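You operate a simulated robot arm through the tools that you are given. There is no shell and no other tool. Be economical: measure what you need, move in short steps, check, and stop when the job is done.

Carry out the task below with a simulated robot arm. There is one attempt and no reset: what you move stays moved.

JOB
The left oven shows wrong tab: swap it for a blue one and start care.
Fine: green tab on the top shelf of the pan rack, drawer shut.

It is judged by the outcome, as a careful person would: the job done as asked, and still so three seconds after it is handed in. It fails if anything else is knocked over, pushed out of place, dropped, spilled or broken.

ROBOT AND FRAMES
A 7-joint arm with a two-finger parallel gripper on a trunk, on a base that drives. Base frame: it is fixed to the floor where the robot stands at the start and does not move with it; the origin is under the middle of the robot, x ahead of it, y to its left, z up. Lengths are in cm, angles in degrees, forces in N, time in s.
With the tool pointing down near the work surface it reaches from about 10 to 72 cm from the robot's upright axis, wherever it stands. Its first joint turns from -166.0 to 166.0 degrees. Places, roughly: green tab (4x4x3 cm) [40, 90, 130]; top shelf of the pan rack [40, 100, 130]. Payload 1.57 kg.
The TCP is the grasp point between the finger pads, 3 cm short of the fingertips. In the tool frame z runs along the fingers and y along their closing line. Largest opening 11 cm; finger width 2.4, thickness 1.2; the body of the gripper, 4.8 by 11.2 cm, starts 7.8 cm behind the TCP.
Orientation is that of the tool frame in the base frame, as [roll, pitch, yaw] about the fixed x, y, z axes, in that order (R = Rz(yaw) Ry(pitch) Rx(roll)). With the fingers straight down and closing along the base's y, the tool's x points along the base's -x, its y along +y and its z along -z.

CONTROLS
- The arm moves only by the tool send_rows. Its argument "steps" is a list of rows, each a list of 3 entries, a list of its own where there are three numbers: the shift along the tool's x, y, z in cm, then the turn, a rotation vector about the tool's x, y, z in degrees, then the finger opening in cm, from 0 to 11. In form: [[[x, y, z], [rx, ry, rz], claw], ...]. A call has 1 to 20 rows; each row shifts and turns the commanded pose from where the row before left it, along the tool's axes as they then stand. Rows are played at 5 a second. More than 5 cm and 8.6 degrees between two rows, or a gripper value outside its range, and nothing of the call is played. Where a pose cannot be reached the arm comes as near as it can. A force on the tool above 90 N (or 10 N above the force at the start of the call, whichever is more), or a blocked arm, ends the call early, and 0.2 s more pass. The fingers move at their own pace (about 4.5 cm/s each) and stop on an object; they squeeze with about 33 N. The grip force told is the motor's: it shows also when the fingers shut on nothing. Time passes only in rows, and 0.2 s behind the last, so rows that do not move let the fingers close. The reply holds the time, the measured pose of the TCP, the force on the tool along the base axes, the opening and the grip force, in the units named above and with some noise, with the torque about the TCP (base axes, N m) and any sound that the robot's microphone picked up.
- Cameras (640 x 400 px; columns grow to the right, rows downward): "scene" is now at [1.29, 16.37, 155.31]; the picture's right is [0.13, -0.99, 0.00], its down [-0.79, -0.10, -0.61] and it looks along [0.60, 0.08, -0.80] (base axes); focal length 214 px, centre (320, 200). "wrist" rides on the gripper at [7, 1.6, -14.1] in the tool frame; the picture's right is [-0.23, 0.97, 0.00], its down [-0.86, -0.20, -0.48] and it looks along [-0.47, -0.11, 0.88] (tool axes); focal length 222 px, centre (320, 200). There is no depth. A picture from a camera that has moved, and an enlarged one, comes with that camera's place and axes in the base frame and with its lens.
- snapshot(camera): a new picture of that camera. No time passes.
- slide_trunk(by): slides the trunk up (or, below 0, down) by that many cm; the arm and the scene camera ride with it, the base frame stays. It gives what a move gives, with no picture.
- steer(legs): drives the robot by 1 to 6 legs, each [ahead, turn to the left] in cm and degrees, along the robot's own axes; the way and the turn of a leg run together, so that a leg with both is an arc; at most 150 cm and 180 degrees a leg. The arm and the cameras ride along, it lands a little off, and it stops where it bumps. It gives what a move gives.
- turn_head(pan, tilt): turns the head with the scene camera to pan (to the left, within 155 degrees either way) and tilt (down, from -29 to 69), counted from straight ahead of the robot. It gives what a move gives.
- enlarge(camera, box): a new picture of the part [left, top, right, bottom] of that camera's present view, enlarged. No time passes.
- job_done(): hands the job in; it is judged then, once.

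Work in short steps. Places have to be worked out from the pictures, the camera data and where the tool is seen: move nearer, look again, correct. Check each grasp and each placing, and mend what went wrong. You have 120 turns and 90 pictures in all, those below and enlarged ones among them. Open the gripper and draw the arm clear of the work before you hand the job in, unless the task says otherwise; then end with one line.

The tools are called after ">>>" by a JSON object that holds its "method" and its "body". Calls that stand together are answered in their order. send_rows: Moves the arm, as the interface text tells. Its arguments: {"type":"object","properties":{"steps":{"type":"array"}},"required":["steps"]} The other tools are called the same way: slide_trunk (by) slides the trunk up or down; steer (legs) drives the base; turn_head (pan, tilt) turns the head that bears the scene camera; snapshot (camera) takes a picture; enlarge (camera, box) takes an enlarged picture of a part of a camera's view; job_done () hands the job in.

At the start:

```text
clock: 0.0
tcp_pos: [27.2, 32.16, 100.08]
tool_rot: [179.9, -0.1, -180.0]
wrist_force: [-0.1, -0.7, -0.2]
moment: [0.03, 0.03, -0.02]
width: 10.98
grasp_force: 0.0
trunk travel left (down, up): [-50.0, 9.0]
robot x, y, heading: [0.17, -0.1, 0.2]
head pan, tilt: [7.3, 52.7]
```

scene: 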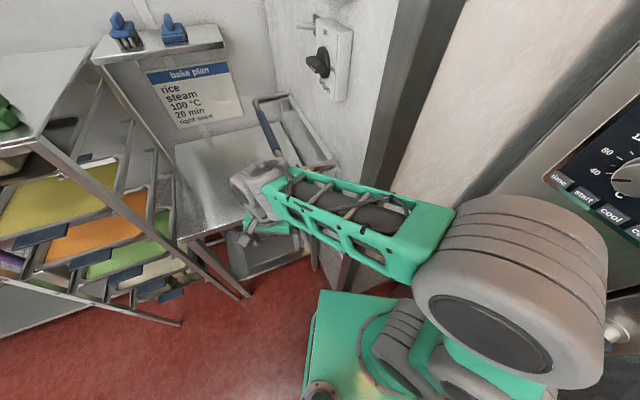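
wrist: 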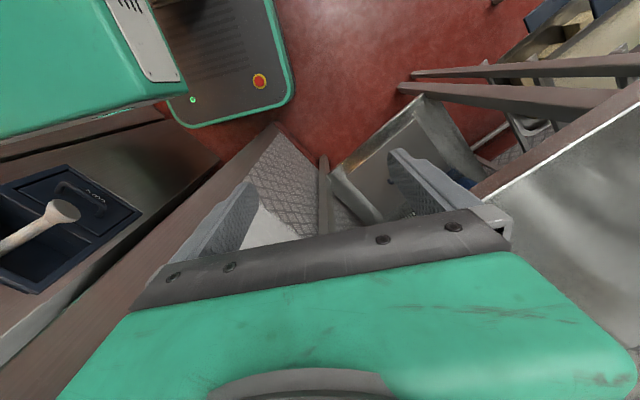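

I'll look around first to find the ovens, the tabs and the drawer.

>>> {"method": "turn_head", "body": {"pan": -40, "tilt": 20}}

>>> {"method": "snapshot", "body": {"camera": "scene"}}

>>> {"method": "turn_head", "body": {"pan": 30, "tilt": 20}}

>>> {"method": "snapshot", "body": {"camera": "scene"}}

>>> {"method": "turn_head", "body": {"pan": 90, "tilt": 25}}

>>> {"method": "snapshot", "body": {"camera": "scene"}}

>>> {"method": "turn_head", "body": {"pan": -100, "tilt": 25}}

>>> {"method": "snapshot", "body": {"camera": "scene"}}

```text
clock: 1.1
tcp_pos: [27.17, 32.13, 99.93]
tool_rot: [180.0, 0.1, 180.0]
wrist_force: [-0.2, -0.2, 0.4]
moment: [-0.01, 0.02, -0.01]
width: 11.0
grasp_force: 0.1
trunk travel left (down, up): [-50.0, 9.0]
robot x, y, heading: [0.34, -0.22, -0.1]
head pan, tilt: [-40.0, 20.0]
```

```text
87 pictures are left
camera scene: at [1.05, 9.44, 160.22], right [-0.64, -0.77, 0.0], down [-0.26, 0.22, -0.94], along [0.72, -0.6, -0.34], focal length 214 px, centre (320, 200)
```

scene: 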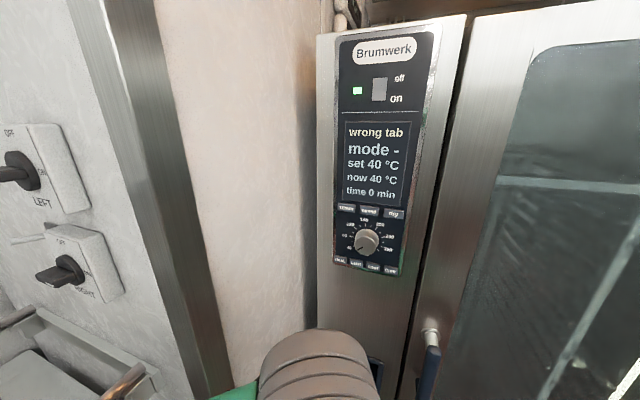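

```text
clock: 2.6
tcp_pos: [27.2, 32.22, 100.0]
tool_rot: [-180.0, 0.0, 179.9]
wrist_force: [0.0, -0.2, 0.4]
moment: [0.0, -0.03, 0.0]
width: 11.0
grasp_force: 0.1
trunk travel left (down, up): [-50.0, 9.0]
robot x, y, heading: [0.17, 0.25, -0.2]
head pan, tilt: [30.0, 20.0]
```

```text
86 pictures are left
camera scene: at [1.98, 20.07, 160.22], right [0.5, -0.87, 0.0], down [-0.3, -0.17, -0.94], along [0.81, 0.47, -0.34], focal length 214 px, centre (320, 200)
```

scene: 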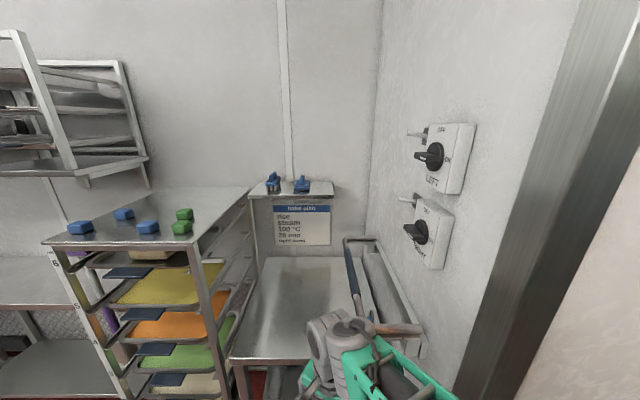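

```text
clock: 3.9
tcp_pos: [27.17, 32.16, 100.02]
tool_rot: [-180.0, 0.1, 179.9]
wrist_force: [0.4, -0.2, -0.7]
moment: [0.01, -0.02, 0.02]
width: 11.0
grasp_force: 0.0
trunk travel left (down, up): [-50.0, 9.0]
robot x, y, heading: [0.21, -0.21, -0.4]
head pan, tilt: [90.0, 25.0]
```

```text
85 pictures are left
camera scene: at [-6.09, 24.63, 159.42], right [1.0, 0.0, 0.0], down [0.0, -0.42, -0.91], along [0.0, 0.91, -0.42], focal length 214 px, centre (320, 200)
```

scene: 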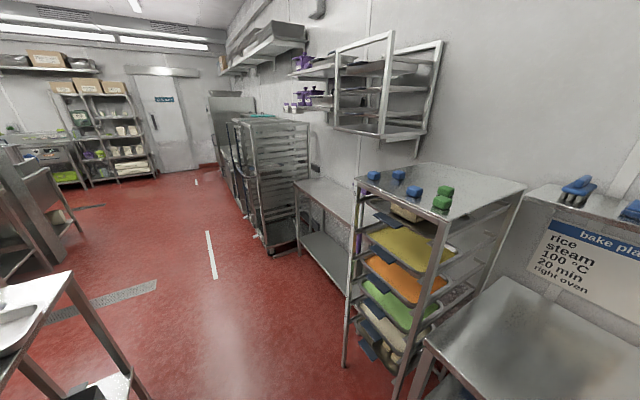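

```text
clock: 6.7
tcp_pos: [27.14, 32.07, 100.01]
tool_rot: [180.0, 0.0, 180.0]
wrist_force: [0.4, 0.1, 0.0]
moment: [-0.01, -0.03, 0.02]
width: 11.03
grasp_force: 0.1
trunk travel left (down, up): [-50.0, 9.0]
robot x, y, heading: [-0.15, 0.06, -0.2]
head pan, tilt: [-100.0, 25.0]
```

```text
84 pictures are left
camera scene: at [-7.69, 6.35, 159.42], right [-0.98, 0.17, 0.0], down [0.07, 0.42, -0.91], along [-0.16, -0.89, -0.42], focal length 214 px, centre (320, 200)
```

scene: 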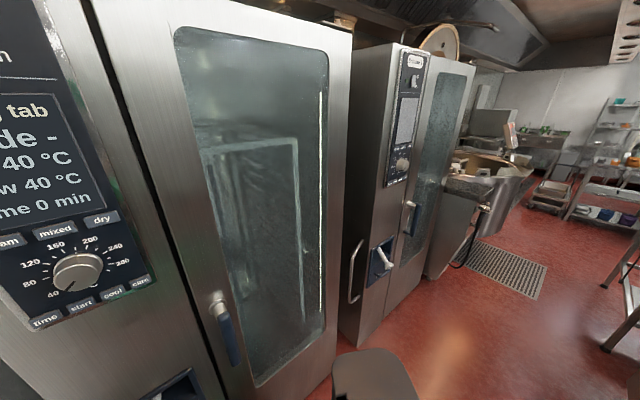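

The left oven's panel says "wrong tab"; tabs lie on the pan rack top. Now the drawer below the panel.

>>> {"method": "turn_head", "body": {"pan": -50, "tilt": 60}}

>>> {"method": "snapshot", "body": {"camera": "scene"}}

>>> {"method": "enlarge", "body": {"camera": "wrist", "box": [0, 120, 240, 300]}}

>>> {"method": "turn_head", "body": {"pan": 50, "tilt": 30}}

>>> {"method": "enlarge", "body": {"camera": "scene", "box": [160, 60, 480, 260]}}

```text
clock: 7.8
tcp_pos: [27.09, 32.24, 100.08]
tool_rot: [-180.0, 0.0, -180.0]
wrist_force: [0.6, 0.0, 0.7]
moment: [-0.01, -0.01, 0.0]
width: 10.99
grasp_force: 0.2
trunk travel left (down, up): [-50.0, 9.0]
robot x, y, heading: [-0.05, -0.15, 0.1]
head pan, tilt: [-50.0, 60.0]
```

```text
83 pictures are left
camera scene: at [-1.81, 10.31, 154.41], right [-0.77, -0.64, 0.0], down [-0.56, 0.66, -0.5], along [0.32, -0.38, -0.87], focal length 214 px, centre (320, 200)
```

scene: 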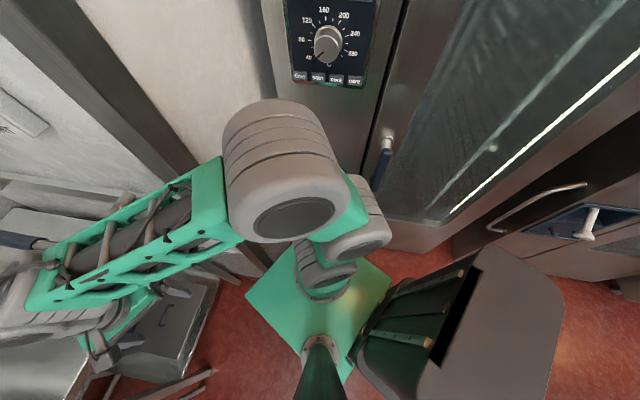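

```text
2.22 times, centred on (120, 210) of wrist
camera zoom: at [20.21, 33.7, 114.13], right [0.23, 0.97, 0.0], down [0.86, -0.2, 0.48], along [0.47, -0.11, -0.88], focal length 494 px, centre (764, 178)
```

zoom: 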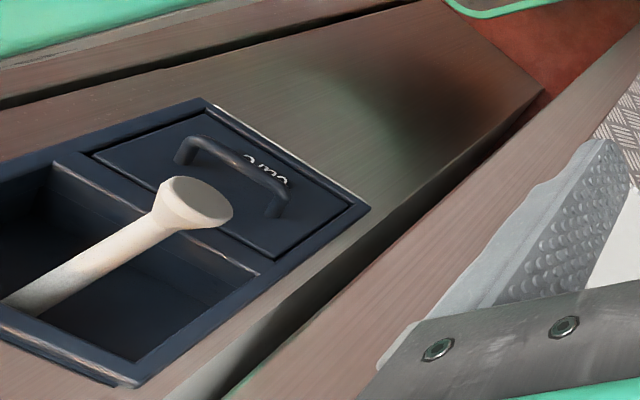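

```text
clock: 9.6
tcp_pos: [27.13, 32.13, 99.91]
tool_rot: [180.0, 0.1, -180.0]
wrist_force: [0.3, -0.3, -0.3]
moment: [-0.04, 0.02, -0.03]
width: 11.03
grasp_force: 0.0
trunk travel left (down, up): [-50.0, 9.0]
robot x, y, heading: [0.16, -0.34, 0.1]
head pan, tilt: [50.0, 30.0]
```

```text
2.00 times, centred on (320, 160) of scene
camera zoom: at [-0.28, 22.34, 158.62], right [0.77, -0.64, 0.0], down [-0.32, -0.38, -0.87], along [0.56, 0.66, -0.5], focal length 429 px, centre (320, 280)
```

zoom: 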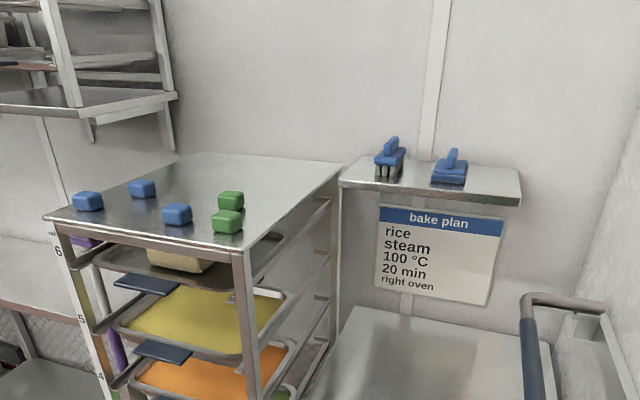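

Knob triangulates to about (29,-30,132); the oven front faces diagonally toward me (~45°), care drawer around (32,-30,64). Check behind before driving back for room.

>>> {"method": "turn_head", "body": {"pan": 150, "tilt": 35}}

>>> {"method": "snapshot", "body": {"camera": "scene"}}

>>> {"method": "turn_head", "body": {"pan": -150, "tilt": 35}}

>>> {"method": "snapshot", "body": {"camera": "scene"}}

```text
clock: 11.4
tcp_pos: [27.24, 32.22, 99.95]
tool_rot: [180.0, 0.0, 180.0]
wrist_force: [-0.7, 0.6, -0.7]
moment: [0.0, 0.04, -0.04]
width: 11.0
grasp_force: 0.0
trunk travel left (down, up): [-50.0, 9.0]
robot x, y, heading: [-0.22, -0.12, 0.3]
head pan, tilt: [150.0, 35.0]
```

```text
80 pictures are left
camera scene: at [-13.72, 19.83, 157.84], right [0.5, 0.87, 0.0], down [0.5, -0.29, -0.82], along [-0.71, 0.41, -0.57], focal length 214 px, centre (320, 200)
```

scene: 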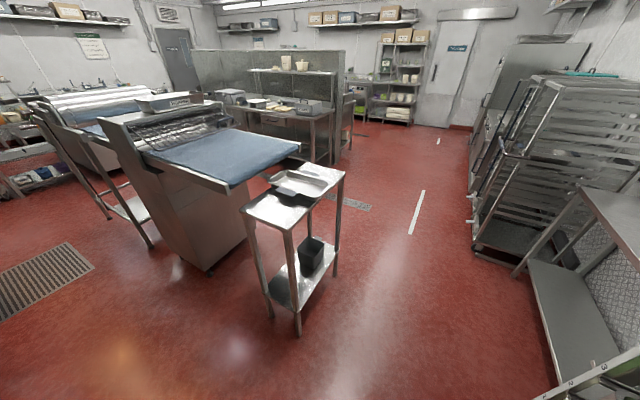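

```text
clock: 15.5
tcp_pos: [27.09, 32.28, 99.88]
tool_rot: [-180.0, 0.0, -179.9]
wrist_force: [0.0, -0.7, -0.1]
moment: [-0.02, 0.02, 0.0]
width: 11.03
grasp_force: 0.0
trunk travel left (down, up): [-50.0, 9.0]
robot x, y, heading: [-0.06, -0.16, -0.0]
head pan, tilt: [-150.0, 35.0]
```

```text
79 pictures are left
camera scene: at [-13.72, 11.01, 157.84], right [-0.5, 0.87, 0.0], down [0.5, 0.29, -0.82], along [-0.71, -0.41, -0.57], focal length 214 px, centre (320, 200)
```

scene: 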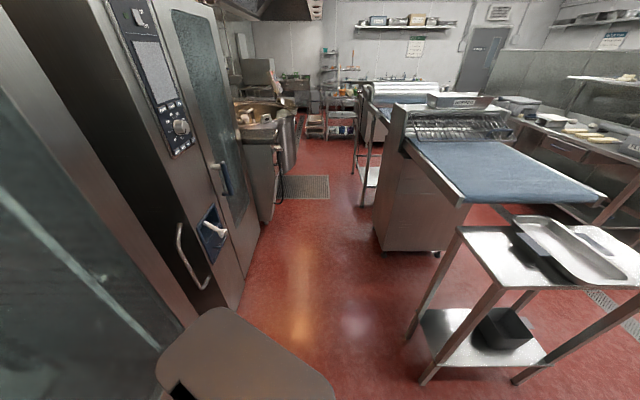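

Room behind is enough. Back up 20 cm, then turn right 45° to face the left oven.

>>> {"method": "steer", "body": {"legs": [[-22, 0], [0, -45]]}}

>>> {"method": "turn_head", "body": {"pan": 0, "tilt": 50}}

>>> {"method": "snapshot", "body": {"camera": "scene"}}

>>> {"method": "snapshot", "body": {"camera": "wrist"}}

```text
clock: 19.2
tcp_pos: [19.77, 3.68, 100.08]
tool_rot: [180.0, -0.1, 135.2]
wrist_force: [0.3, 0.0, -1.3]
moment: [-0.01, -0.01, 0.03]
width: 11.02
grasp_force: 0.0
trunk travel left (down, up): [-50.0, 9.0]
robot x, y, heading: [-22.06, 0.4, -44.5]
head pan, tilt: [-150.0, 35.0]
```

```text
clock: 21.6
tcp_pos: [19.78, 3.78, 99.93]
tool_rot: [180.0, 0.0, 135.2]
wrist_force: [-0.1, 0.1, 0.8]
moment: [-0.02, -0.04, 0.03]
width: 11.0
grasp_force: 0.2
trunk travel left (down, up): [-50.0, 9.0]
robot x, y, heading: [-22.08, -0.04, -44.8]
head pan, tilt: [0.0, 50.0]
```

```text
78 pictures are left
camera scene: at [-10.15, 9.74, 155.67], right [-0.7, -0.71, 0.0], down [-0.54, 0.54, -0.64], along [0.46, -0.45, -0.77], focal length 214 px, centre (320, 200)
```

scene: 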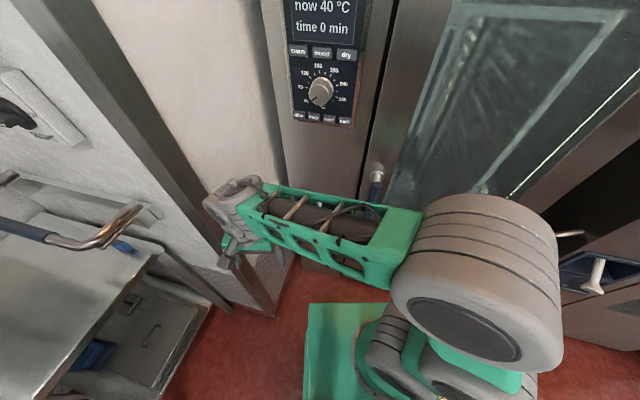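

```text
77 pictures are left
camera wrist: at [15.99, 9.73, 114.13], right [0.85, 0.53, 0.0], down [0.47, -0.74, 0.48], along [0.25, -0.41, -0.88], focal length 222 px, centre (320, 200)
```

wrist: 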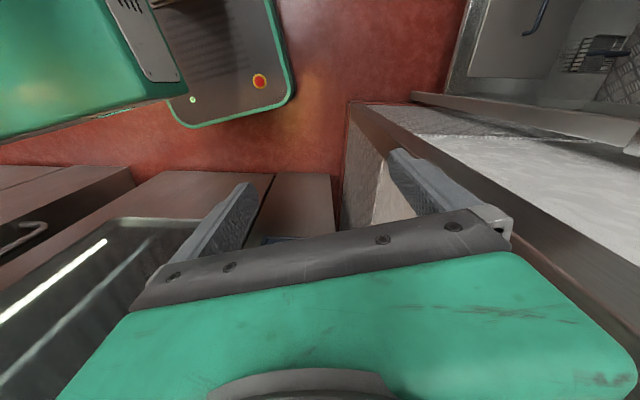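

Now facing the oven. I rotate the tool to horizontal, pointing at the oven (about tool y by −90°), then roll so the fingers close vertically on the horizontal drawer handle.

>>> {"method": "send_rows", "body": {"steps": [[[0, 0, 0], [0, -8.2, 0], 11], [[0, 0, 0], [0, -8.2, 0], 11], [[0, 0, 0], [0, -8.2, 0], 11], [[0, 0, 0], [0, -8.2, 0], 11], [[0, 0, 0], [0, -8.2, 0], 11], [[0, 0, 0], [0, -8.2, 0], 11], [[0, 0, 0], [0, -8.2, 0], 11], [[0, 0, 0], [0, -8.2, 0], 11], [[0, 0, 0], [0, -8.2, 0], 11], [[0, 0, 0], [0, -8.1, 0], 11], [[0, 0, 0], [0, -8.1, 0], 11]]}}

>>> {"method": "send_rows", "body": {"steps": [[[0, 0, 0], [0, 0, -8.2], 11], [[0, 0, 0], [0, 0, -8.2], 11], [[0, 0, 0], [0, 0, -8.2], 11], [[0, 0, 0], [0, 0, -8.2], 11], [[0, 0, 0], [0, 0, -8.2], 11], [[0, 0, 0], [0, 0, -8.2], 11], [[0, 0, 0], [0, 0, -8.2], 11], [[0, 0, 0], [0, 0, -8.2], 11], [[0, 0, 0], [0, 0, -8.2], 11], [[0, 0, 0], [0, 0, -8.1], 11], [[0, 0, 0], [0, 0, -8.1], 11]]}}

>>> {"method": "snapshot", "body": {"camera": "scene"}}

>>> {"method": "snapshot", "body": {"camera": "wrist"}}

```text
clock: 23.9
tcp_pos: [19.4, 0.94, 99.76]
tool_rot: [166.9, 80.3, 119.0]
wrist_force: [-0.2, 0.3, 0.6]
moment: [-0.02, 0.01, -0.02]
width: 10.97
grasp_force: 0.1
out of reach, approached as far as the arm can: row 10, 11
trunk travel left (down, up): [-50.0, 9.0]
robot x, y, heading: [-21.95, -0.17, -44.6]
head pan, tilt: [0.0, 50.0]
```

```text
clock: 26.4
tcp_pos: [19.34, 0.86, 99.32]
tool_rot: [-99.1, 1.1, -138.0]
wrist_force: [0.1, 0.6, 0.0]
moment: [0.0, 0.01, -0.01]
width: 11.0
grasp_force: 0.0
trunk travel left (down, up): [-50.0, 9.0]
robot x, y, heading: [-22.29, 0.24, -45.1]
head pan, tilt: [0.0, 50.0]
```

```text
76 pictures are left
camera scene: at [-10.15, 9.75, 155.67], right [-0.7, -0.71, 0.0], down [-0.54, 0.54, -0.64], along [0.46, -0.45, -0.77], focal length 214 px, centre (320, 200)
```

scene: 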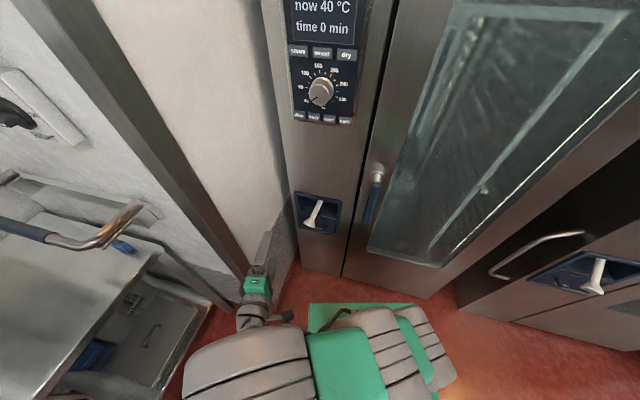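

```text
75 pictures are left
camera wrist: at [4.61, 6.7, 99.86], right [0.08, 0.28, -0.96], down [0.34, 0.9, 0.29], along [0.94, -0.35, -0.02], focal length 222 px, centre (320, 200)
```

wrist: 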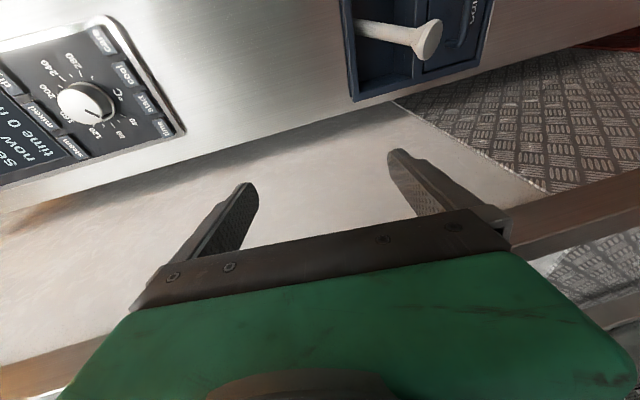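

Tool is aligned with the oven normal (about 9° nose down). Lower the trunk to drawer height, stepping and looking.

>>> {"method": "slide_trunk", "body": {"by": -30}}

>>> {"method": "snapshot", "body": {"camera": "wrist"}}

>>> {"method": "snapshot", "body": {"camera": "scene"}}

```text
clock: 29.4
tcp_pos: [19.2, 0.77, 69.23]
tool_rot: [-99.0, 0.7, -138.2]
wrist_force: [-0.7, 0.5, 0.4]
moment: [-0.01, -0.02, 0.01]
width: 11.01
grasp_force: 0.0
trunk travel left (down, up): [-20.0, 39.0]
robot x, y, heading: [-21.84, -0.18, -44.8]
head pan, tilt: [0.0, 50.0]
```

```text
74 pictures are left
camera wrist: at [4.55, 6.58, 69.7], right [0.08, 0.28, -0.96], down [0.34, 0.9, 0.28], along [0.94, -0.35, -0.02], focal length 222 px, centre (320, 200)
```

wrist: 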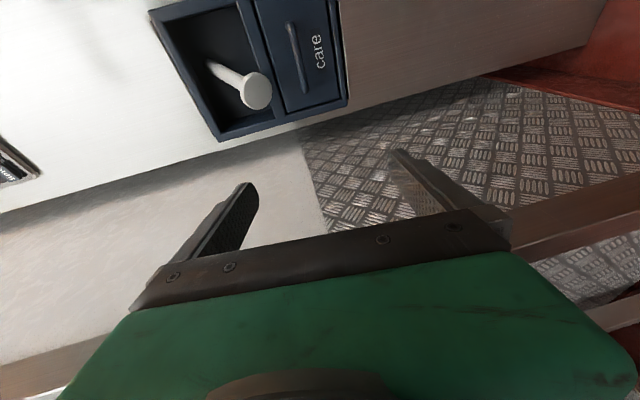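

```text
73 pictures are left
camera scene: at [-10.15, 9.75, 125.67], right [-0.7, -0.71, 0.0], down [-0.54, 0.54, -0.64], along [0.46, -0.45, -0.77], focal length 214 px, centre (320, 200)
```

scene: 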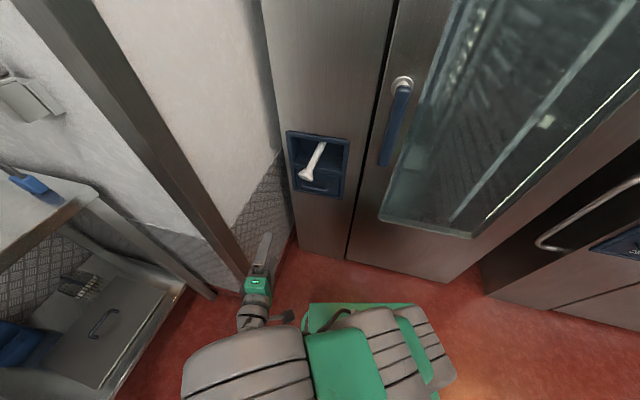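

Handle estimated near (30,-28,66). Level the tool (+9° about tool x) and shift sideways and half the way forward, then look again.

>>> {"method": "send_rows", "body": {"steps": [[[3, 0, 0], [4.5, 0, 0], 11], [[4, 0, 0], [4.5, 0, 0], 11], [[4, 0, 0], [0, 0, 0], 11], [[0, 0, 4], [0, 0, 0], 11], [[0, 0, 4], [0, 0, 0], 11], [[0, 0, 3], [0, 0, 0], 11]]}}

>>> {"method": "snapshot", "body": {"camera": "wrist"}}

>>> {"method": "snapshot", "body": {"camera": "scene"}}

```text
clock: 30.0
tcp_pos: [16.58, -3.45, 67.33]
tool_rot: [-95.6, 10.5, -144.9]
wrist_force: [-0.8, -0.3, 0.3]
moment: [-0.01, 0.0, -0.02]
width: 10.99
grasp_force: 0.0
out of reach, approached as far as the arm can: row 1, 2
trunk travel left (down, up): [-20.0, 39.0]
robot x, y, heading: [-22.03, 0.07, -44.7]
head pan, tilt: [0.0, 50.0]
stopped in row 3: the arm was blocked; the commanded pose is now the measured one
```

```text
72 pictures are left
camera wrist: at [2.88, 4.2, 65.85], right [0.27, 0.31, -0.91], down [0.39, 0.83, 0.4], along [0.88, -0.46, 0.11], focal length 222 px, centre (320, 200)
```

wrist: 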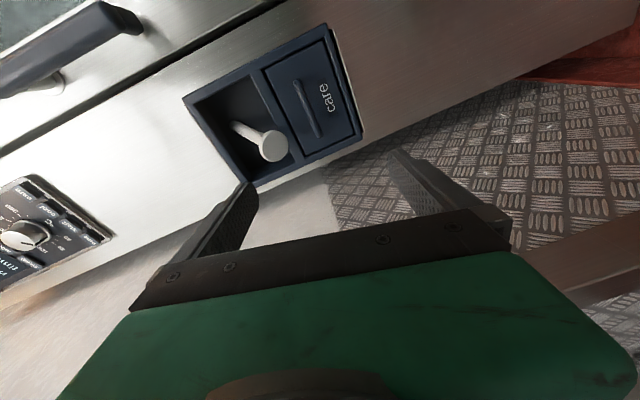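

```text
71 pictures are left
camera scene: at [-10.16, 9.76, 125.67], right [-0.7, -0.71, 0.0], down [-0.54, 0.54, -0.64], along [0.46, -0.45, -0.77], focal length 214 px, centre (320, 200)
```

scene: 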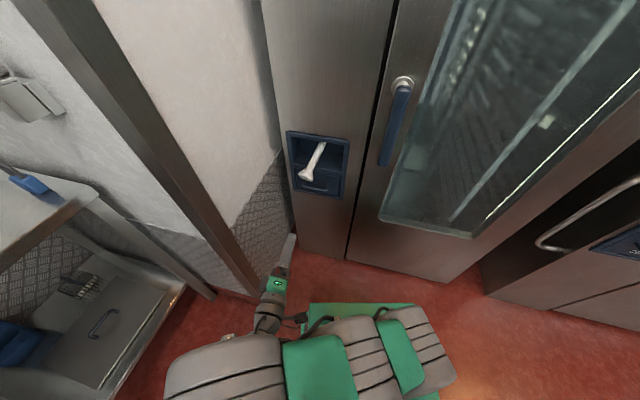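

The arm is cramped; handle triangulates at (29.5,-27,66). Back the base 13 cm for more room and then reposition.

>>> {"method": "steer", "body": {"legs": [[-13, 0]]}}

>>> {"method": "send_rows", "body": {"steps": [[[0, 0, 4], [0, 0, 0], 11], [[0, 0, 4], [0, 0, 0], 11], [[0, 0, 4], [0, 0, 0], 11], [[0, 0, 4], [0, 0, 0], 11]]}}

```text
clock: 31.3
tcp_pos: [7.4, 5.68, 67.3]
tool_rot: [-95.7, 10.4, -144.9]
wrist_force: [0.0, 0.3, 0.1]
moment: [0.01, 0.0, 0.02]
width: 10.96
grasp_force: 0.1
trunk travel left (down, up): [-20.0, 39.0]
robot x, y, heading: [-31.31, 9.32, -44.6]
head pan, tilt: [0.0, 50.0]
```

```text
clock: 32.3
tcp_pos: [16.86, -7.17, 65.71]
tool_rot: [-96.2, 10.5, -144.9]
wrist_force: [-1.1, -0.1, 0.4]
moment: [-0.02, -0.02, 0.02]
width: 11.0
grasp_force: 0.1
trunk travel left (down, up): [-20.0, 39.0]
robot x, y, heading: [-31.27, 9.05, -44.5]
head pan, tilt: [0.0, 50.0]
```

Tool yaw already matches the oven normal (about −55° heading). Straighten roll/tilt and advance part of the way, then look.

>>> {"method": "send_rows", "body": {"steps": [[[0, 0, 0], [3, 0, -5], 11], [[0, 0, 0], [3, 0, -5.5], 11], [[0, 0, 4], [0, 0, 0], 11], [[0, 0, 4], [0, 0, 0], 11], [[0, 0, 2], [0, 0, 0], 11]]}}

>>> {"method": "snapshot", "body": {"camera": "wrist"}}

>>> {"method": "snapshot", "body": {"camera": "scene"}}

```text
clock: 33.5
tcp_pos: [22.63, -15.3, 65.32]
tool_rot: [-93.0, 4.9, -144.5]
wrist_force: [0.2, -0.4, 0.9]
moment: [0.02, 0.01, -0.01]
width: 10.99
grasp_force: 0.1
out of reach, approached as far as the arm can: row 1, 2
trunk travel left (down, up): [-20.0, 39.0]
robot x, y, heading: [-31.33, 8.95, -44.7]
head pan, tilt: [0.0, 50.0]
```

```text
70 pictures are left
camera wrist: at [8.8, -7.74, 63.86], right [0.22, 0.22, -0.95], down [0.41, 0.86, 0.3], along [0.89, -0.45, 0.1], focal length 222 px, centre (320, 200)
```

wrist: 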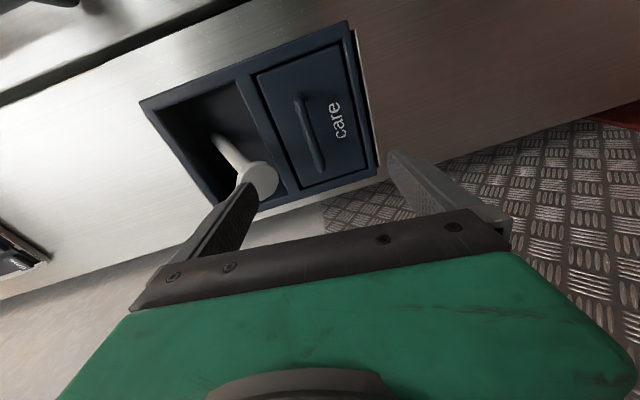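

```text
69 pictures are left
camera scene: at [-19.42, 18.89, 125.67], right [-0.7, -0.71, 0.0], down [-0.55, 0.54, -0.64], along [0.46, -0.45, -0.77], focal length 214 px, centre (320, 200)
```

scene: 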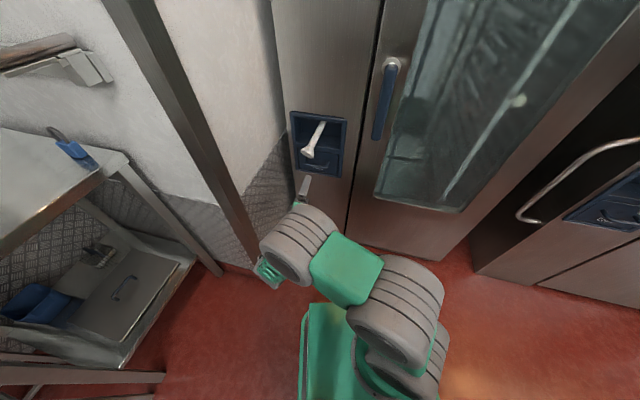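

Handle confirmed at (29.3,-27.1,65.5). Narrow the fingers to 3.5 cm to clear the shower head and approach.

>>> {"method": "send_rows", "body": {"steps": [[[1.2, -1.0, 0], [0, 0, 0], 3.5], [[0, 0, 3], [0, 0, 0], 3.5], [[0, 0, 3], [0, 0, 0], 3.5], [[0, 0, 2], [0, 0, 0], 3.5], [[0, 0, 0], [0, 0, 0], 3.5]]}}

>>> {"method": "snapshot", "body": {"camera": "wrist"}}

```text
clock: 34.7
tcp_pos: [26.14, -22.39, 65.77]
tool_rot: [-93.1, 4.9, -144.6]
wrist_force: [-0.3, 0.3, 0.1]
moment: [0.03, -0.03, -0.03]
width: 3.51
grasp_force: 0.1
trunk travel left (down, up): [-20.0, 39.0]
robot x, y, heading: [-31.52, 9.31, -44.6]
head pan, tilt: [0.0, 50.0]
```

```text
68 pictures are left
camera wrist: at [12.36, -14.97, 64.3], right [0.22, 0.22, -0.95], down [0.41, 0.86, 0.3], along [0.89, -0.45, 0.1], focal length 222 px, centre (320, 200)
```

wrist: 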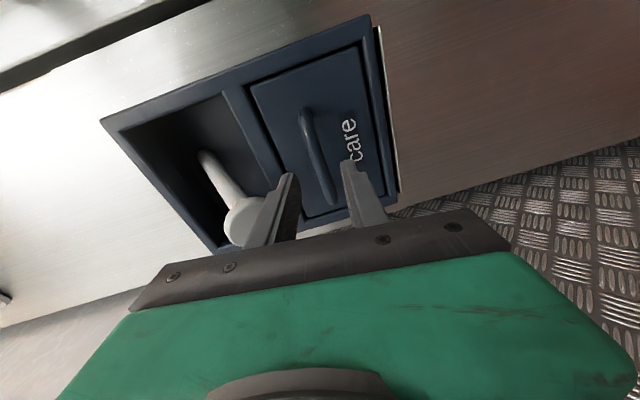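

Fingers straddle the handle line. Advance ~4.8 cm and close.

>>> {"method": "send_rows", "body": {"steps": [[[0.7, 0.4, 2], [0, 0, 0], 3.5], [[0, 0, 2], [0, 0, 0], 3.5], [[0, 0, 1], [0, 0, 0], 3.5]]}}

>>> {"method": "snapshot", "body": {"camera": "wrist"}}

```text
clock: 35.5
tcp_pos: [28.54, -26.97, 65.04]
tool_rot: [-93.2, 5.0, -144.6]
wrist_force: [-0.4, 0.1, -1.1]
moment: [-0.03, -0.02, -0.02]
width: 3.5
grasp_force: 0.1
trunk travel left (down, up): [-20.0, 39.0]
robot x, y, heading: [-31.31, 8.94, -44.6]
head pan, tilt: [0.0, 50.0]
```

```text
67 pictures are left
camera wrist: at [14.73, -19.46, 63.6], right [0.22, 0.22, -0.95], down [0.41, 0.86, 0.3], along [0.89, -0.45, 0.1], focal length 222 px, centre (320, 200)
```

wrist: 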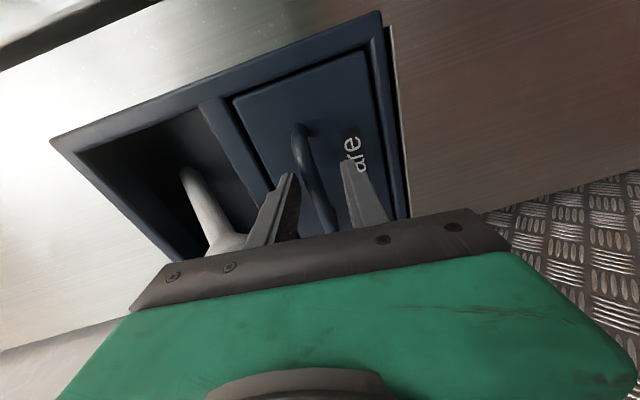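

The bar lies between the fingers; close.

>>> {"method": "send_rows", "body": {"steps": [[[0, 0, 0.5], [0, 0, 0], 2.5], [[0, 0, 0], [0, 0, 0], 0], [[0, 0, 0], [0, 0, 0], 0], [[0, 0, 0], [0, 0, 0], 0]]}}

>>> {"method": "snapshot", "body": {"camera": "wrist"}}

```text
clock: 36.5
tcp_pos: [28.86, -27.34, 65.56]
tool_rot: [-92.6, 5.1, -144.5]
wrist_force: [-1.0, -1.9, 29.6]
moment: [-0.9, 0.27, -0.31]
width: 1.54
grasp_force: 31.7
trunk travel left (down, up): [-20.0, 39.0]
robot x, y, heading: [-31.07, 9.1, -45.0]
head pan, tilt: [0.0, 50.0]
```

```text
66 pictures are left
camera wrist: at [15.09, -19.84, 63.98], right [0.23, 0.22, -0.95], down [0.41, 0.86, 0.3], along [0.89, -0.45, 0.11], focal length 222 px, centre (320, 200)
```

wrist: 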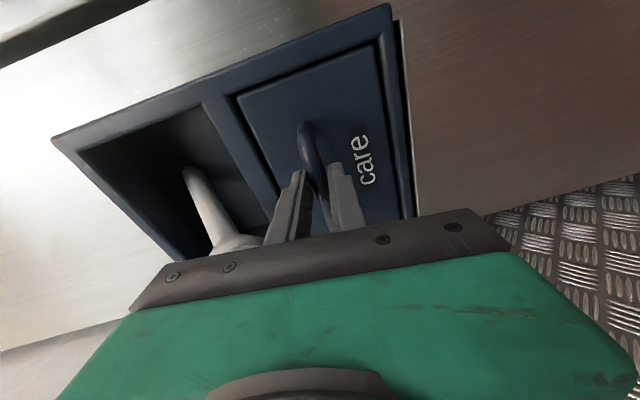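

Gripped (1.54 cm wide). Pull the drawer out slowly.

>>> {"method": "send_rows", "body": {"steps": [[[0, -0.5, 0], [0, 0, 0], 0], [[0, -0.1, -2], [0, 0, 0], 0], [[0, -0.1, -2], [0, 0, 0], 0], [[0, -0.1, -2], [0, 0, 0], 0], [[0, -0.1, -2], [0, 0, 0], 0]]}}

>>> {"method": "snapshot", "body": {"camera": "wrist"}}

```text
clock: 37.7
tcp_pos: [24.22, -20.94, 65.62]
tool_rot: [-93.6, 4.6, -144.5]
wrist_force: [22.7, 14.5, -21.9]
moment: [0.02, 0.83, 0.87]
width: 1.53
grasp_force: 31.5
trunk travel left (down, up): [-20.0, 39.0]
robot x, y, heading: [-31.33, 8.75, -44.5]
head pan, tilt: [0.0, 50.0]
```

```text
65 pictures are left
camera wrist: at [10.39, -13.37, 64.38], right [0.21, 0.23, -0.95], down [0.41, 0.86, 0.3], along [0.89, -0.45, 0.09], focal length 222 px, centre (320, 200)
```

wrist: 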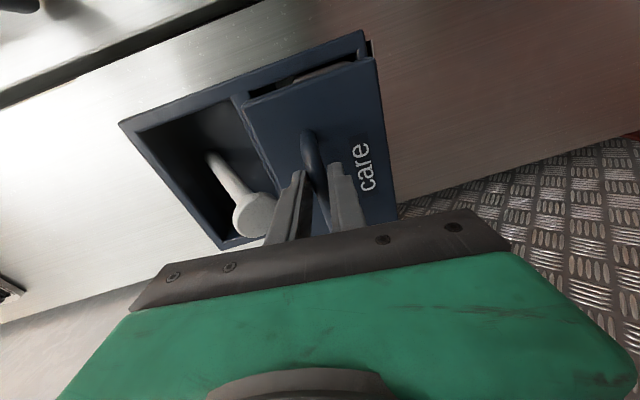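

Drawer is opening; a side load pulls the tool to its left and down. I relieve that and continue pulling.

>>> {"method": "send_rows", "body": {"steps": [[[-0.5, 0.3, 0], [0, 0, 0], 0], [[-0.15, -0.08, -2], [0, 0, 0], 0], [[-0.15, -0.08, -2], [0, 0, 0], 0], [[-0.15, -0.08, -2], [0, 0, 0], 0]]}}

>>> {"method": "snapshot", "body": {"camera": "wrist"}}

>>> {"method": "snapshot", "body": {"camera": "scene"}}

```text
clock: 38.7
tcp_pos: [21.2, -15.64, 65.82]
tool_rot: [-94.3, 4.6, -144.8]
wrist_force: [-20.8, -11.8, -53.0]
moment: [0.36, 1.43, -0.15]
width: 1.54
grasp_force: 31.0
trunk travel left (down, up): [-20.0, 39.0]
robot x, y, heading: [-31.39, 9.21, -44.4]
head pan, tilt: [0.0, 50.0]
```

```text
64 pictures are left
camera wrist: at [7.36, -8.04, 64.56], right [0.21, 0.23, -0.95], down [0.41, 0.86, 0.3], along [0.89, -0.46, 0.08], focal length 222 px, centre (320, 200)
```

wrist: 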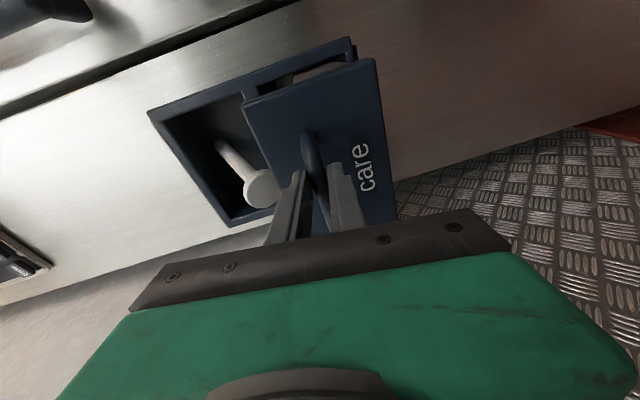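

```text
63 pictures are left
camera scene: at [-19.17, 18.61, 125.6], right [-0.7, -0.71, 0.0], down [-0.55, 0.54, -0.64], along [0.46, -0.45, -0.77], focal length 214 px, centre (320, 200)
```

scene: 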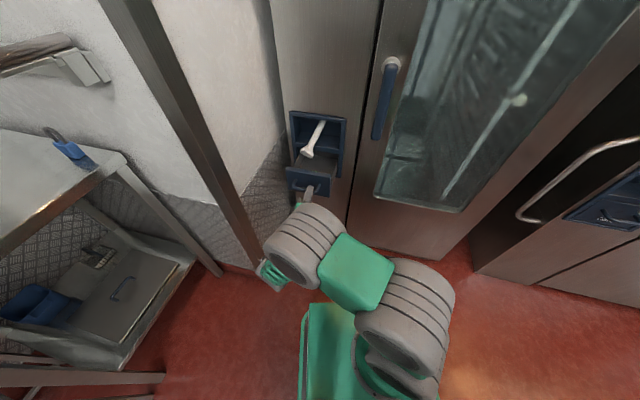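

Relieve the vertical load (drawer out ~13 cm) and look inside.

>>> {"method": "send_rows", "body": {"steps": [[[0.3, 0.7, 0], [0, 0, 0], 0], [[0, 0, 0], [0, 0, 0], 0]]}}

>>> {"method": "enlarge", "body": {"camera": "scene", "box": [270, 100, 370, 210]}}

```text
clock: 39.3
tcp_pos: [21.16, -15.46, 65.54]
tool_rot: [-93.5, 4.9, -144.6]
wrist_force: [-13.7, -7.5, -32.0]
moment: [0.13, 1.13, -0.41]
width: 1.56
grasp_force: 31.1
trunk travel left (down, up): [-20.0, 39.0]
robot x, y, heading: [-31.62, 8.92, -44.6]
head pan, tilt: [0.0, 50.0]
```

```text
3.64 times, centred on (320, 155) of scene
camera zoom: at [-19.29, 18.75, 125.67], right [-0.7, -0.71, 0.0], down [-0.55, 0.54, -0.64], along [0.46, -0.45, -0.77], focal length 780 px, centre (320, 364)
```

zoom: 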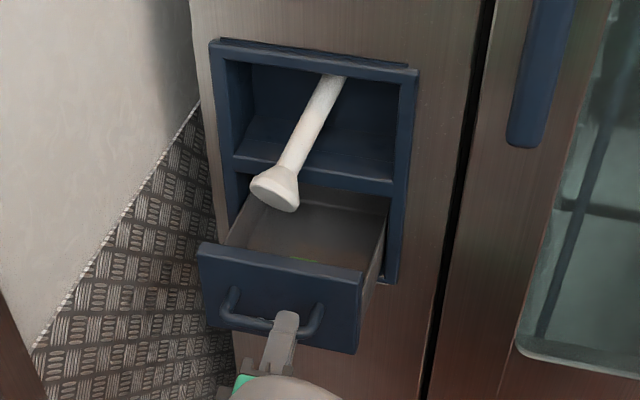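

A green tab is inside, near the drawer front. Pull a few cm more for room.

>>> {"method": "send_rows", "body": {"steps": [[[0.2, 0.3, 0], [0, 0, 0], 0], [[-0.15, -0.08, -1.5], [0, 0, 0], 0], [[-0.15, -0.08, -1.5], [0, 0, 0], 0]]}}

>>> {"method": "enlarge", "body": {"camera": "scene", "box": [270, 100, 370, 210]}}

```text
clock: 40.1
tcp_pos: [19.68, -13.0, 65.61]
tool_rot: [-93.4, 5.0, -144.4]
wrist_force: [-2.8, -2.8, -31.3]
moment: [0.1, 1.08, 0.01]
width: 1.56
grasp_force: 30.9
trunk travel left (down, up): [-20.0, 39.0]
robot x, y, heading: [-31.29, 9.0, -44.7]
head pan, tilt: [0.0, 50.0]
```

```text
3.64 times, centred on (320, 155) of scene
camera zoom: at [-19.23, 18.79, 125.64], right [-0.7, -0.71, 0.0], down [-0.55, 0.54, -0.64], along [0.46, -0.45, -0.77], focal length 780 px, centre (320, 364)
```

zoom: 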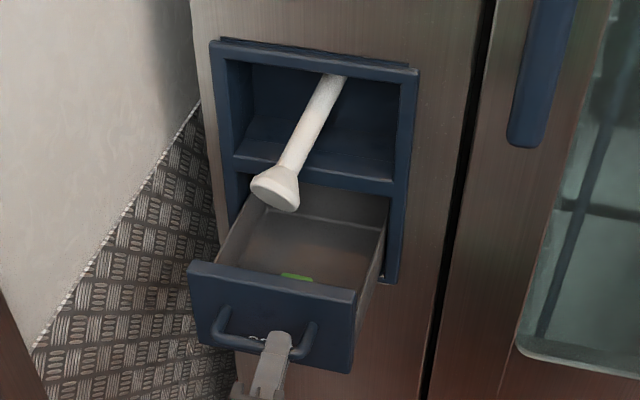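

Drawer is open about 17 cm. Release, retract, rise, and turn the tool to point down.

>>> {"method": "send_rows", "body": {"steps": [[[0, 0, 0], [0, 0, 0], 3.5], [[0, 0, 0], [0, 0, 0], 3.5], [[0, 0, -3], [0, 0, 0], 3.5], [[0, 0, -4], [0, 0, 0], 3.5], [[0, -4, -1], [0, 0, 0], 3.5], [[0, -4, 0], [0, 0, 0], 3.5], [[0, -4, 0], [0, 0, 0], 3.5], [[0, -4, 0], [0, 0, 0], 3.5], [[0, -4, 0], [0, 0, 0], 3.5]]}}

>>> {"method": "send_rows", "body": {"steps": [[[0, 0, 0], [0, 0, 8.2], 7], [[0, 0, 0], [0, 0, 8.2], 7], [[0, 0, 0], [0, 0, 8.2], 7], [[0, 0, 0], [0, 0, 8.2], 7], [[0, 0, 0], [0, 0, 8.2], 7], [[0, 0, 0], [0, 0, 8.2], 7], [[0, 0, 0], [0, 0, 8.2], 7], [[0, 0, 0], [0, 0, 8.2], 7], [[0, 0, 0], [0, 0, 8.2], 7], [[0, 0, 0], [0, 0, 8.1], 7], [[0, 0, 0], [0, 0, 8.1], 7]]}}

```text
clock: 42.1
tcp_pos: [13.89, -9.48, 85.02]
tool_rot: [-93.1, 4.9, -144.5]
wrist_force: [0.5, -0.1, -0.5]
moment: [0.01, -0.03, -0.03]
width: 3.5
grasp_force: 0.0
out of reach, approached as far as the arm can: row 4, 5
trunk travel left (down, up): [-20.0, 39.0]
robot x, y, heading: [-31.48, 9.12, -44.7]
head pan, tilt: [0.0, 50.0]
```

```text
clock: 44.5
tcp_pos: [14.19, -9.6, 85.03]
tool_rot: [121.2, 84.0, 66.8]
wrist_force: [-0.1, 0.7, 0.3]
moment: [0.04, -0.05, 0.0]
width: 7.0
grasp_force: 0.1
trunk travel left (down, up): [-20.0, 39.0]
robot x, y, heading: [-30.97, 9.08, -44.4]
head pan, tilt: [0.0, 50.0]
```

Now pitch down about tool y.

>>> {"method": "send_rows", "body": {"steps": [[[0, 0, 0], [0, 8.4, 0], 7], [[0, 0, 0], [0, 8.4, 0], 7], [[0, 0, 0], [0, 8.4, 0], 7], [[0, 0, 0], [0, 8.4, 0], 7], [[0, 0, 0], [0, 8.4, 0], 7], [[0, 0, 0], [0, 8.4, 0], 7], [[0, 0, 0], [0, 8.4, 0], 7], [[0, 0, 0], [0, 8.4, 0], 7], [[0, 0, 0], [0, 8.4, 0], 7], [[0, 0, 0], [0, 8.4, 0], 7]]}}

>>> {"method": "snapshot", "body": {"camera": "wrist"}}

>>> {"method": "snapshot", "body": {"camera": "scene"}}

```text
clock: 46.7
tcp_pos: [14.14, -9.57, 85.22]
tool_rot: [175.0, 2.8, 125.1]
wrist_force: [-0.6, 0.3, 0.5]
moment: [-0.04, 0.01, 0.03]
width: 7.01
grasp_force: 0.0
trunk travel left (down, up): [-20.0, 39.0]
robot x, y, heading: [-31.47, 9.54, -44.9]
head pan, tilt: [0.0, 50.0]
```

```text
60 pictures are left
camera wrist: at [10.12, -3.2, 99.04], right [0.92, 0.38, 0.1], down [0.28, -0.82, 0.5], along [0.27, -0.44, -0.86], focal length 222 px, centre (320, 200)
```

wrist: 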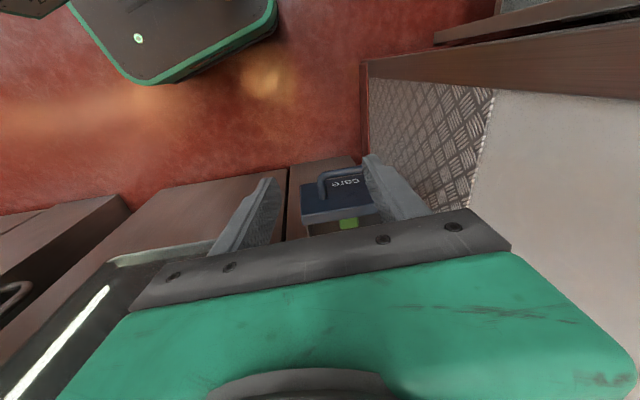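

```text
59 pictures are left
camera scene: at [-19.43, 18.89, 125.67], right [-0.7, -0.71, 0.0], down [-0.55, 0.54, -0.64], along [0.46, -0.45, -0.77], focal length 214 px, centre (320, 200)
```

scene: 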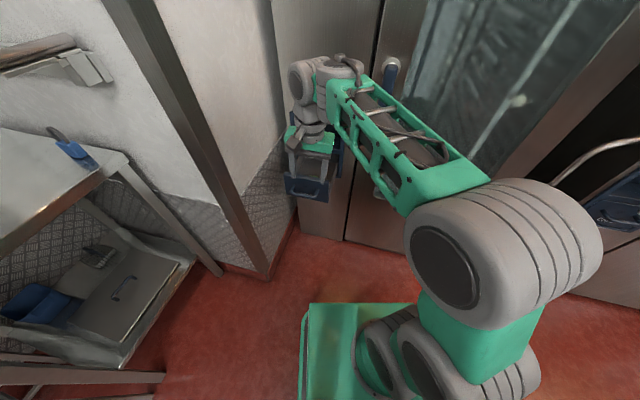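

The tab sits around (29.7,-25.5,61), the shower head overhangs just behind it, so I'll tilt the tool ~20° so the fingers reach inward. Rotate, then move to a pre-grasp point and look.

>>> {"method": "send_rows", "body": {"steps": [[[0, 0, 0], [5, 0, 2.4], 7], [[0, 0, 0], [0, -7, 0], 7], [[0, 0, 0], [0, -7, 0], 7], [[0, 0, 0], [0, -6, 0], 7], [[-3.8, 1.5, 0], [0, 0, 0], 7], [[-3.8, 1.5, 0], [0, 0, 0], 7], [[-3.8, 1.5, 0], [0, 0, 0], 7], [[0, 0, 3.5], [0, 0, 0], 7], [[0, 0, 3.5], [0, 0, 0], 7]]}}

>>> {"method": "snapshot", "body": {"camera": "wrist"}}

>>> {"method": "snapshot", "body": {"camera": "scene"}}

```text
clock: 48.7
tcp_pos: [25.08, -18.21, 83.08]
tool_rot: [179.8, 22.8, 122.7]
wrist_force: [0.6, 0.2, 0.4]
moment: [0.01, -0.03, 0.01]
width: 7.0
grasp_force: 0.0
trunk travel left (down, up): [-20.0, 39.0]
robot x, y, heading: [-31.34, 9.29, -44.7]
head pan, tilt: [0.0, 50.0]
```

```text
58 pictures are left
camera wrist: at [20.01, -7.39, 93.42], right [0.93, 0.35, 0.09], down [0.16, -0.62, 0.77], along [0.33, -0.71, -0.63], focal length 222 px, centre (320, 200)
```

wrist: 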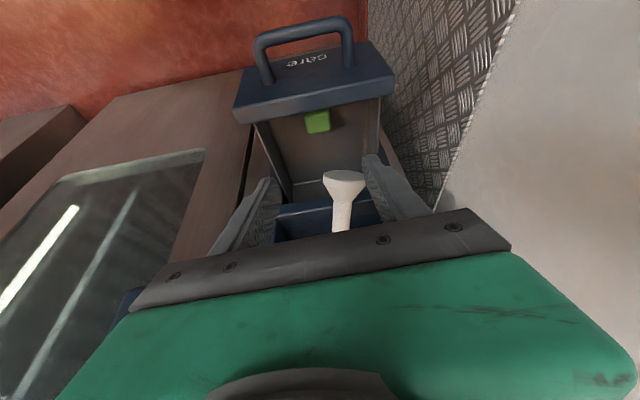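

```text
57 pictures are left
camera scene: at [-19.43, 18.89, 125.67], right [-0.7, -0.71, 0.0], down [-0.55, 0.54, -0.64], along [0.46, -0.45, -0.77], focal length 214 px, centre (320, 200)
```

scene: 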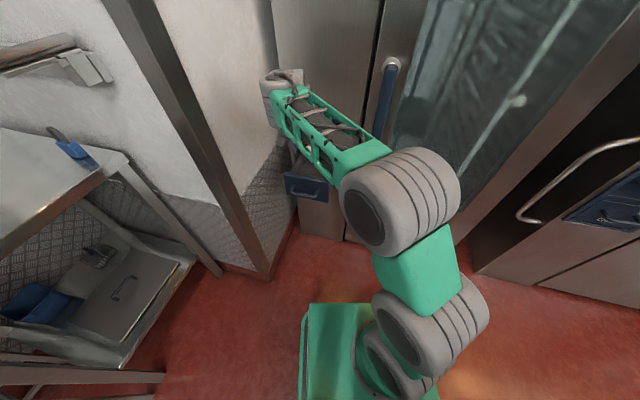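

Tab refined to about (29,-24.5,61.5), shower head at (33,-25.6,73), drawer front rim z≈71. Reduce the tilt to 15° and descend to 10 cm above, then look.

>>> {"method": "send_rows", "body": {"steps": [[[0, 0, 0], [0, 7.8, 0], 7], [[-1.6, -0.1, 2], [0, 0, 0], 7], [[0, 0, 4], [0, 0, 0], 7], [[0, 0, 4], [0, 0, 0], 7], [[0, 0, 2], [0, 0, 0], 7]]}}

>>> {"method": "snapshot", "body": {"camera": "wrist"}}

>>> {"method": "enlarge", "body": {"camera": "scene", "box": [250, 50, 410, 210]}}

```text
clock: 49.9
tcp_pos: [27.44, -21.97, 71.82]
tool_rot: [179.9, 15.0, 122.8]
wrist_force: [0.1, -0.7, 0.1]
moment: [-0.01, -0.02, 0.01]
width: 7.0
grasp_force: 0.0
trunk travel left (down, up): [-20.0, 39.0]
robot x, y, heading: [-31.59, 9.14, -44.4]
head pan, tilt: [0.0, 50.0]
```

```text
56 pictures are left
camera wrist: at [23.23, -12.49, 83.67], right [0.94, 0.34, 0.06], down [0.21, -0.7, 0.68], along [0.28, -0.63, -0.73], focal length 222 px, centre (320, 200)
```

wrist: 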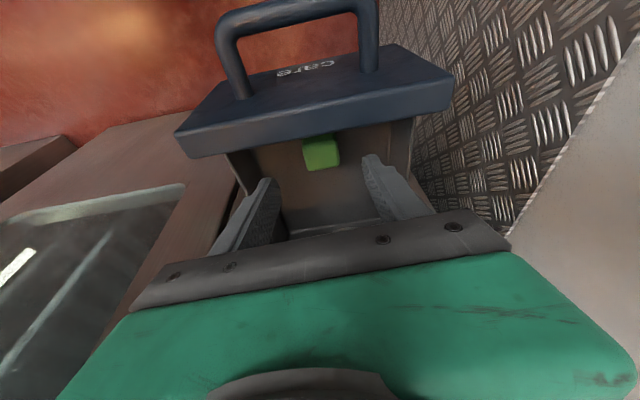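

```text
2.50 times, centred on (330, 130) of scene
camera zoom: at [-19.41, 18.88, 125.67], right [-0.7, -0.71, 0.0], down [-0.55, 0.54, -0.64], along [0.46, -0.45, -0.77], focal length 536 px, centre (295, 375)
```

zoom: 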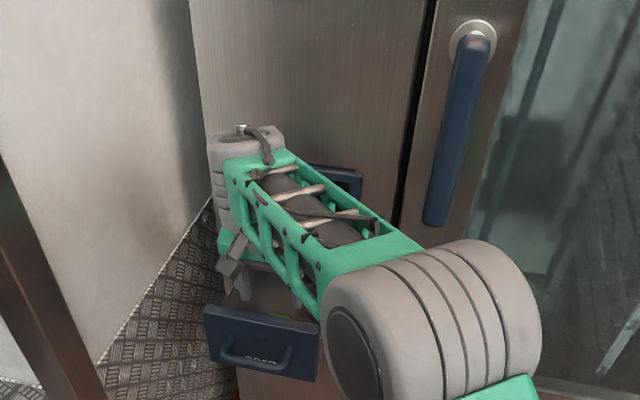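

Zoom in on the tab to see which faces are visible.

>>> {"method": "enlarge", "body": {"camera": "wrist", "box": [260, 100, 400, 200]}}

```text
4.00 times, centred on (330, 150) of wrist
camera zoom: at [23.23, -12.49, 83.67], right [0.94, 0.34, 0.06], down [0.21, -0.7, 0.68], along [0.28, -0.63, -0.73], focal length 888 px, centre (280, 400)
```

zoom: 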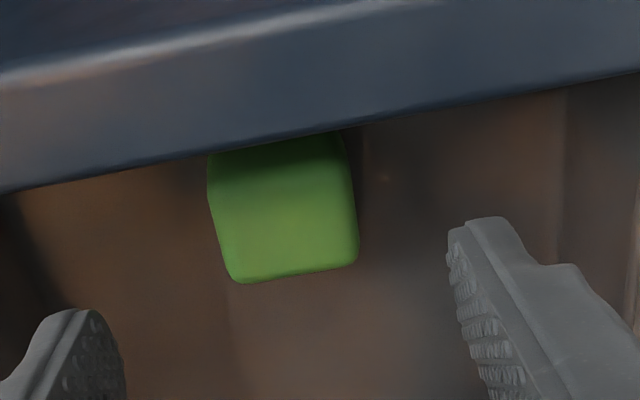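

The zoom shows the tab's top face (centre ≈ (29.5,-25.1,61.9)). Descend most of the way.

>>> {"method": "send_rows", "body": {"steps": [[[-0.8, 0.1, 2.5], [0, 0, 0], 7], [[0, 0, 3], [0, 0, 0], 7], [[0, 0, 2.5], [0, 0, 0], 7]]}}

>>> {"method": "snapshot", "body": {"camera": "wrist"}}

```text
clock: 50.7
tcp_pos: [29.51, -24.17, 67.41]
tool_rot: [178.6, 16.7, 122.5]
wrist_force: [-39.2, 22.3, 38.5]
moment: [-1.59, -3.8, 0.51]
width: 7.01
grasp_force: 0.0
trunk travel left (down, up): [-20.0, 39.0]
robot x, y, heading: [-31.51, 8.99, -44.6]
head pan, tilt: [0.0, 50.0]
stopped in row 3: the force on the tool passed its limit at 101 N (the readings are from after the stop); the commanded pose is now the measured one
```

```text
53 pictures are left
camera wrist: at [24.73, -14.4, 78.96], right [0.93, 0.35, 0.09], down [0.19, -0.69, 0.7], along [0.3, -0.64, -0.71], focal length 222 px, centre (320, 200)
```

wrist: 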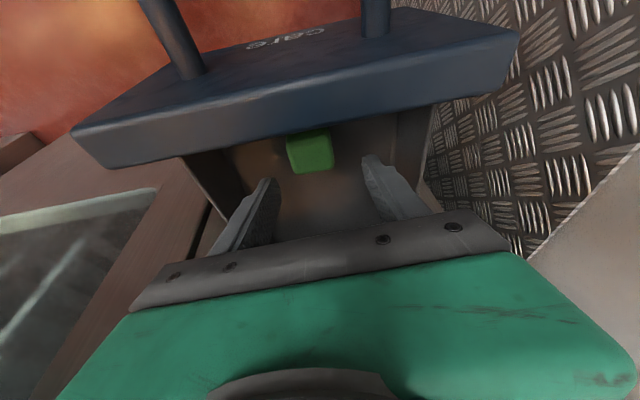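

The hand touched the shower head. Retract straight back and inspect.

>>> {"method": "send_rows", "body": {"steps": [[[0.3, 0, -2.5], [0, 0, 0], 7], [[0, 0, -4], [0, 0, 0], 7], [[0, 0, -4], [0, 0, 0], 7], [[4, 0, -4], [0, 0, 0], 7], [[4, 0, -4], [0, 0, 0], 7]]}}

>>> {"method": "snapshot", "body": {"camera": "wrist"}}

```text
refused: row 4 steps farther than a row can; nothing moved
```

```text
52 pictures are left
camera wrist: at [24.73, -14.4, 78.96], right [0.93, 0.35, 0.09], down [0.19, -0.69, 0.7], along [0.3, -0.64, -0.71], focal length 222 px, centre (320, 200)
```

wrist: 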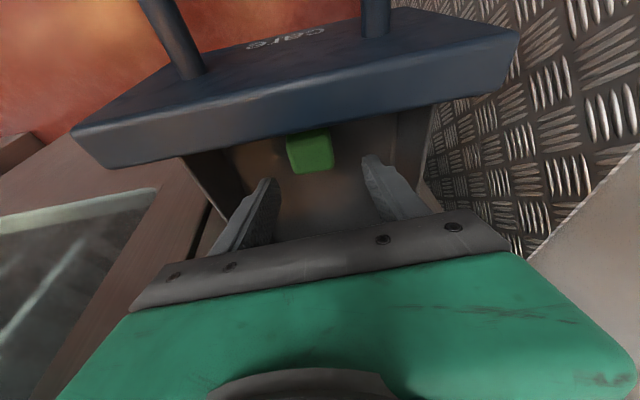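

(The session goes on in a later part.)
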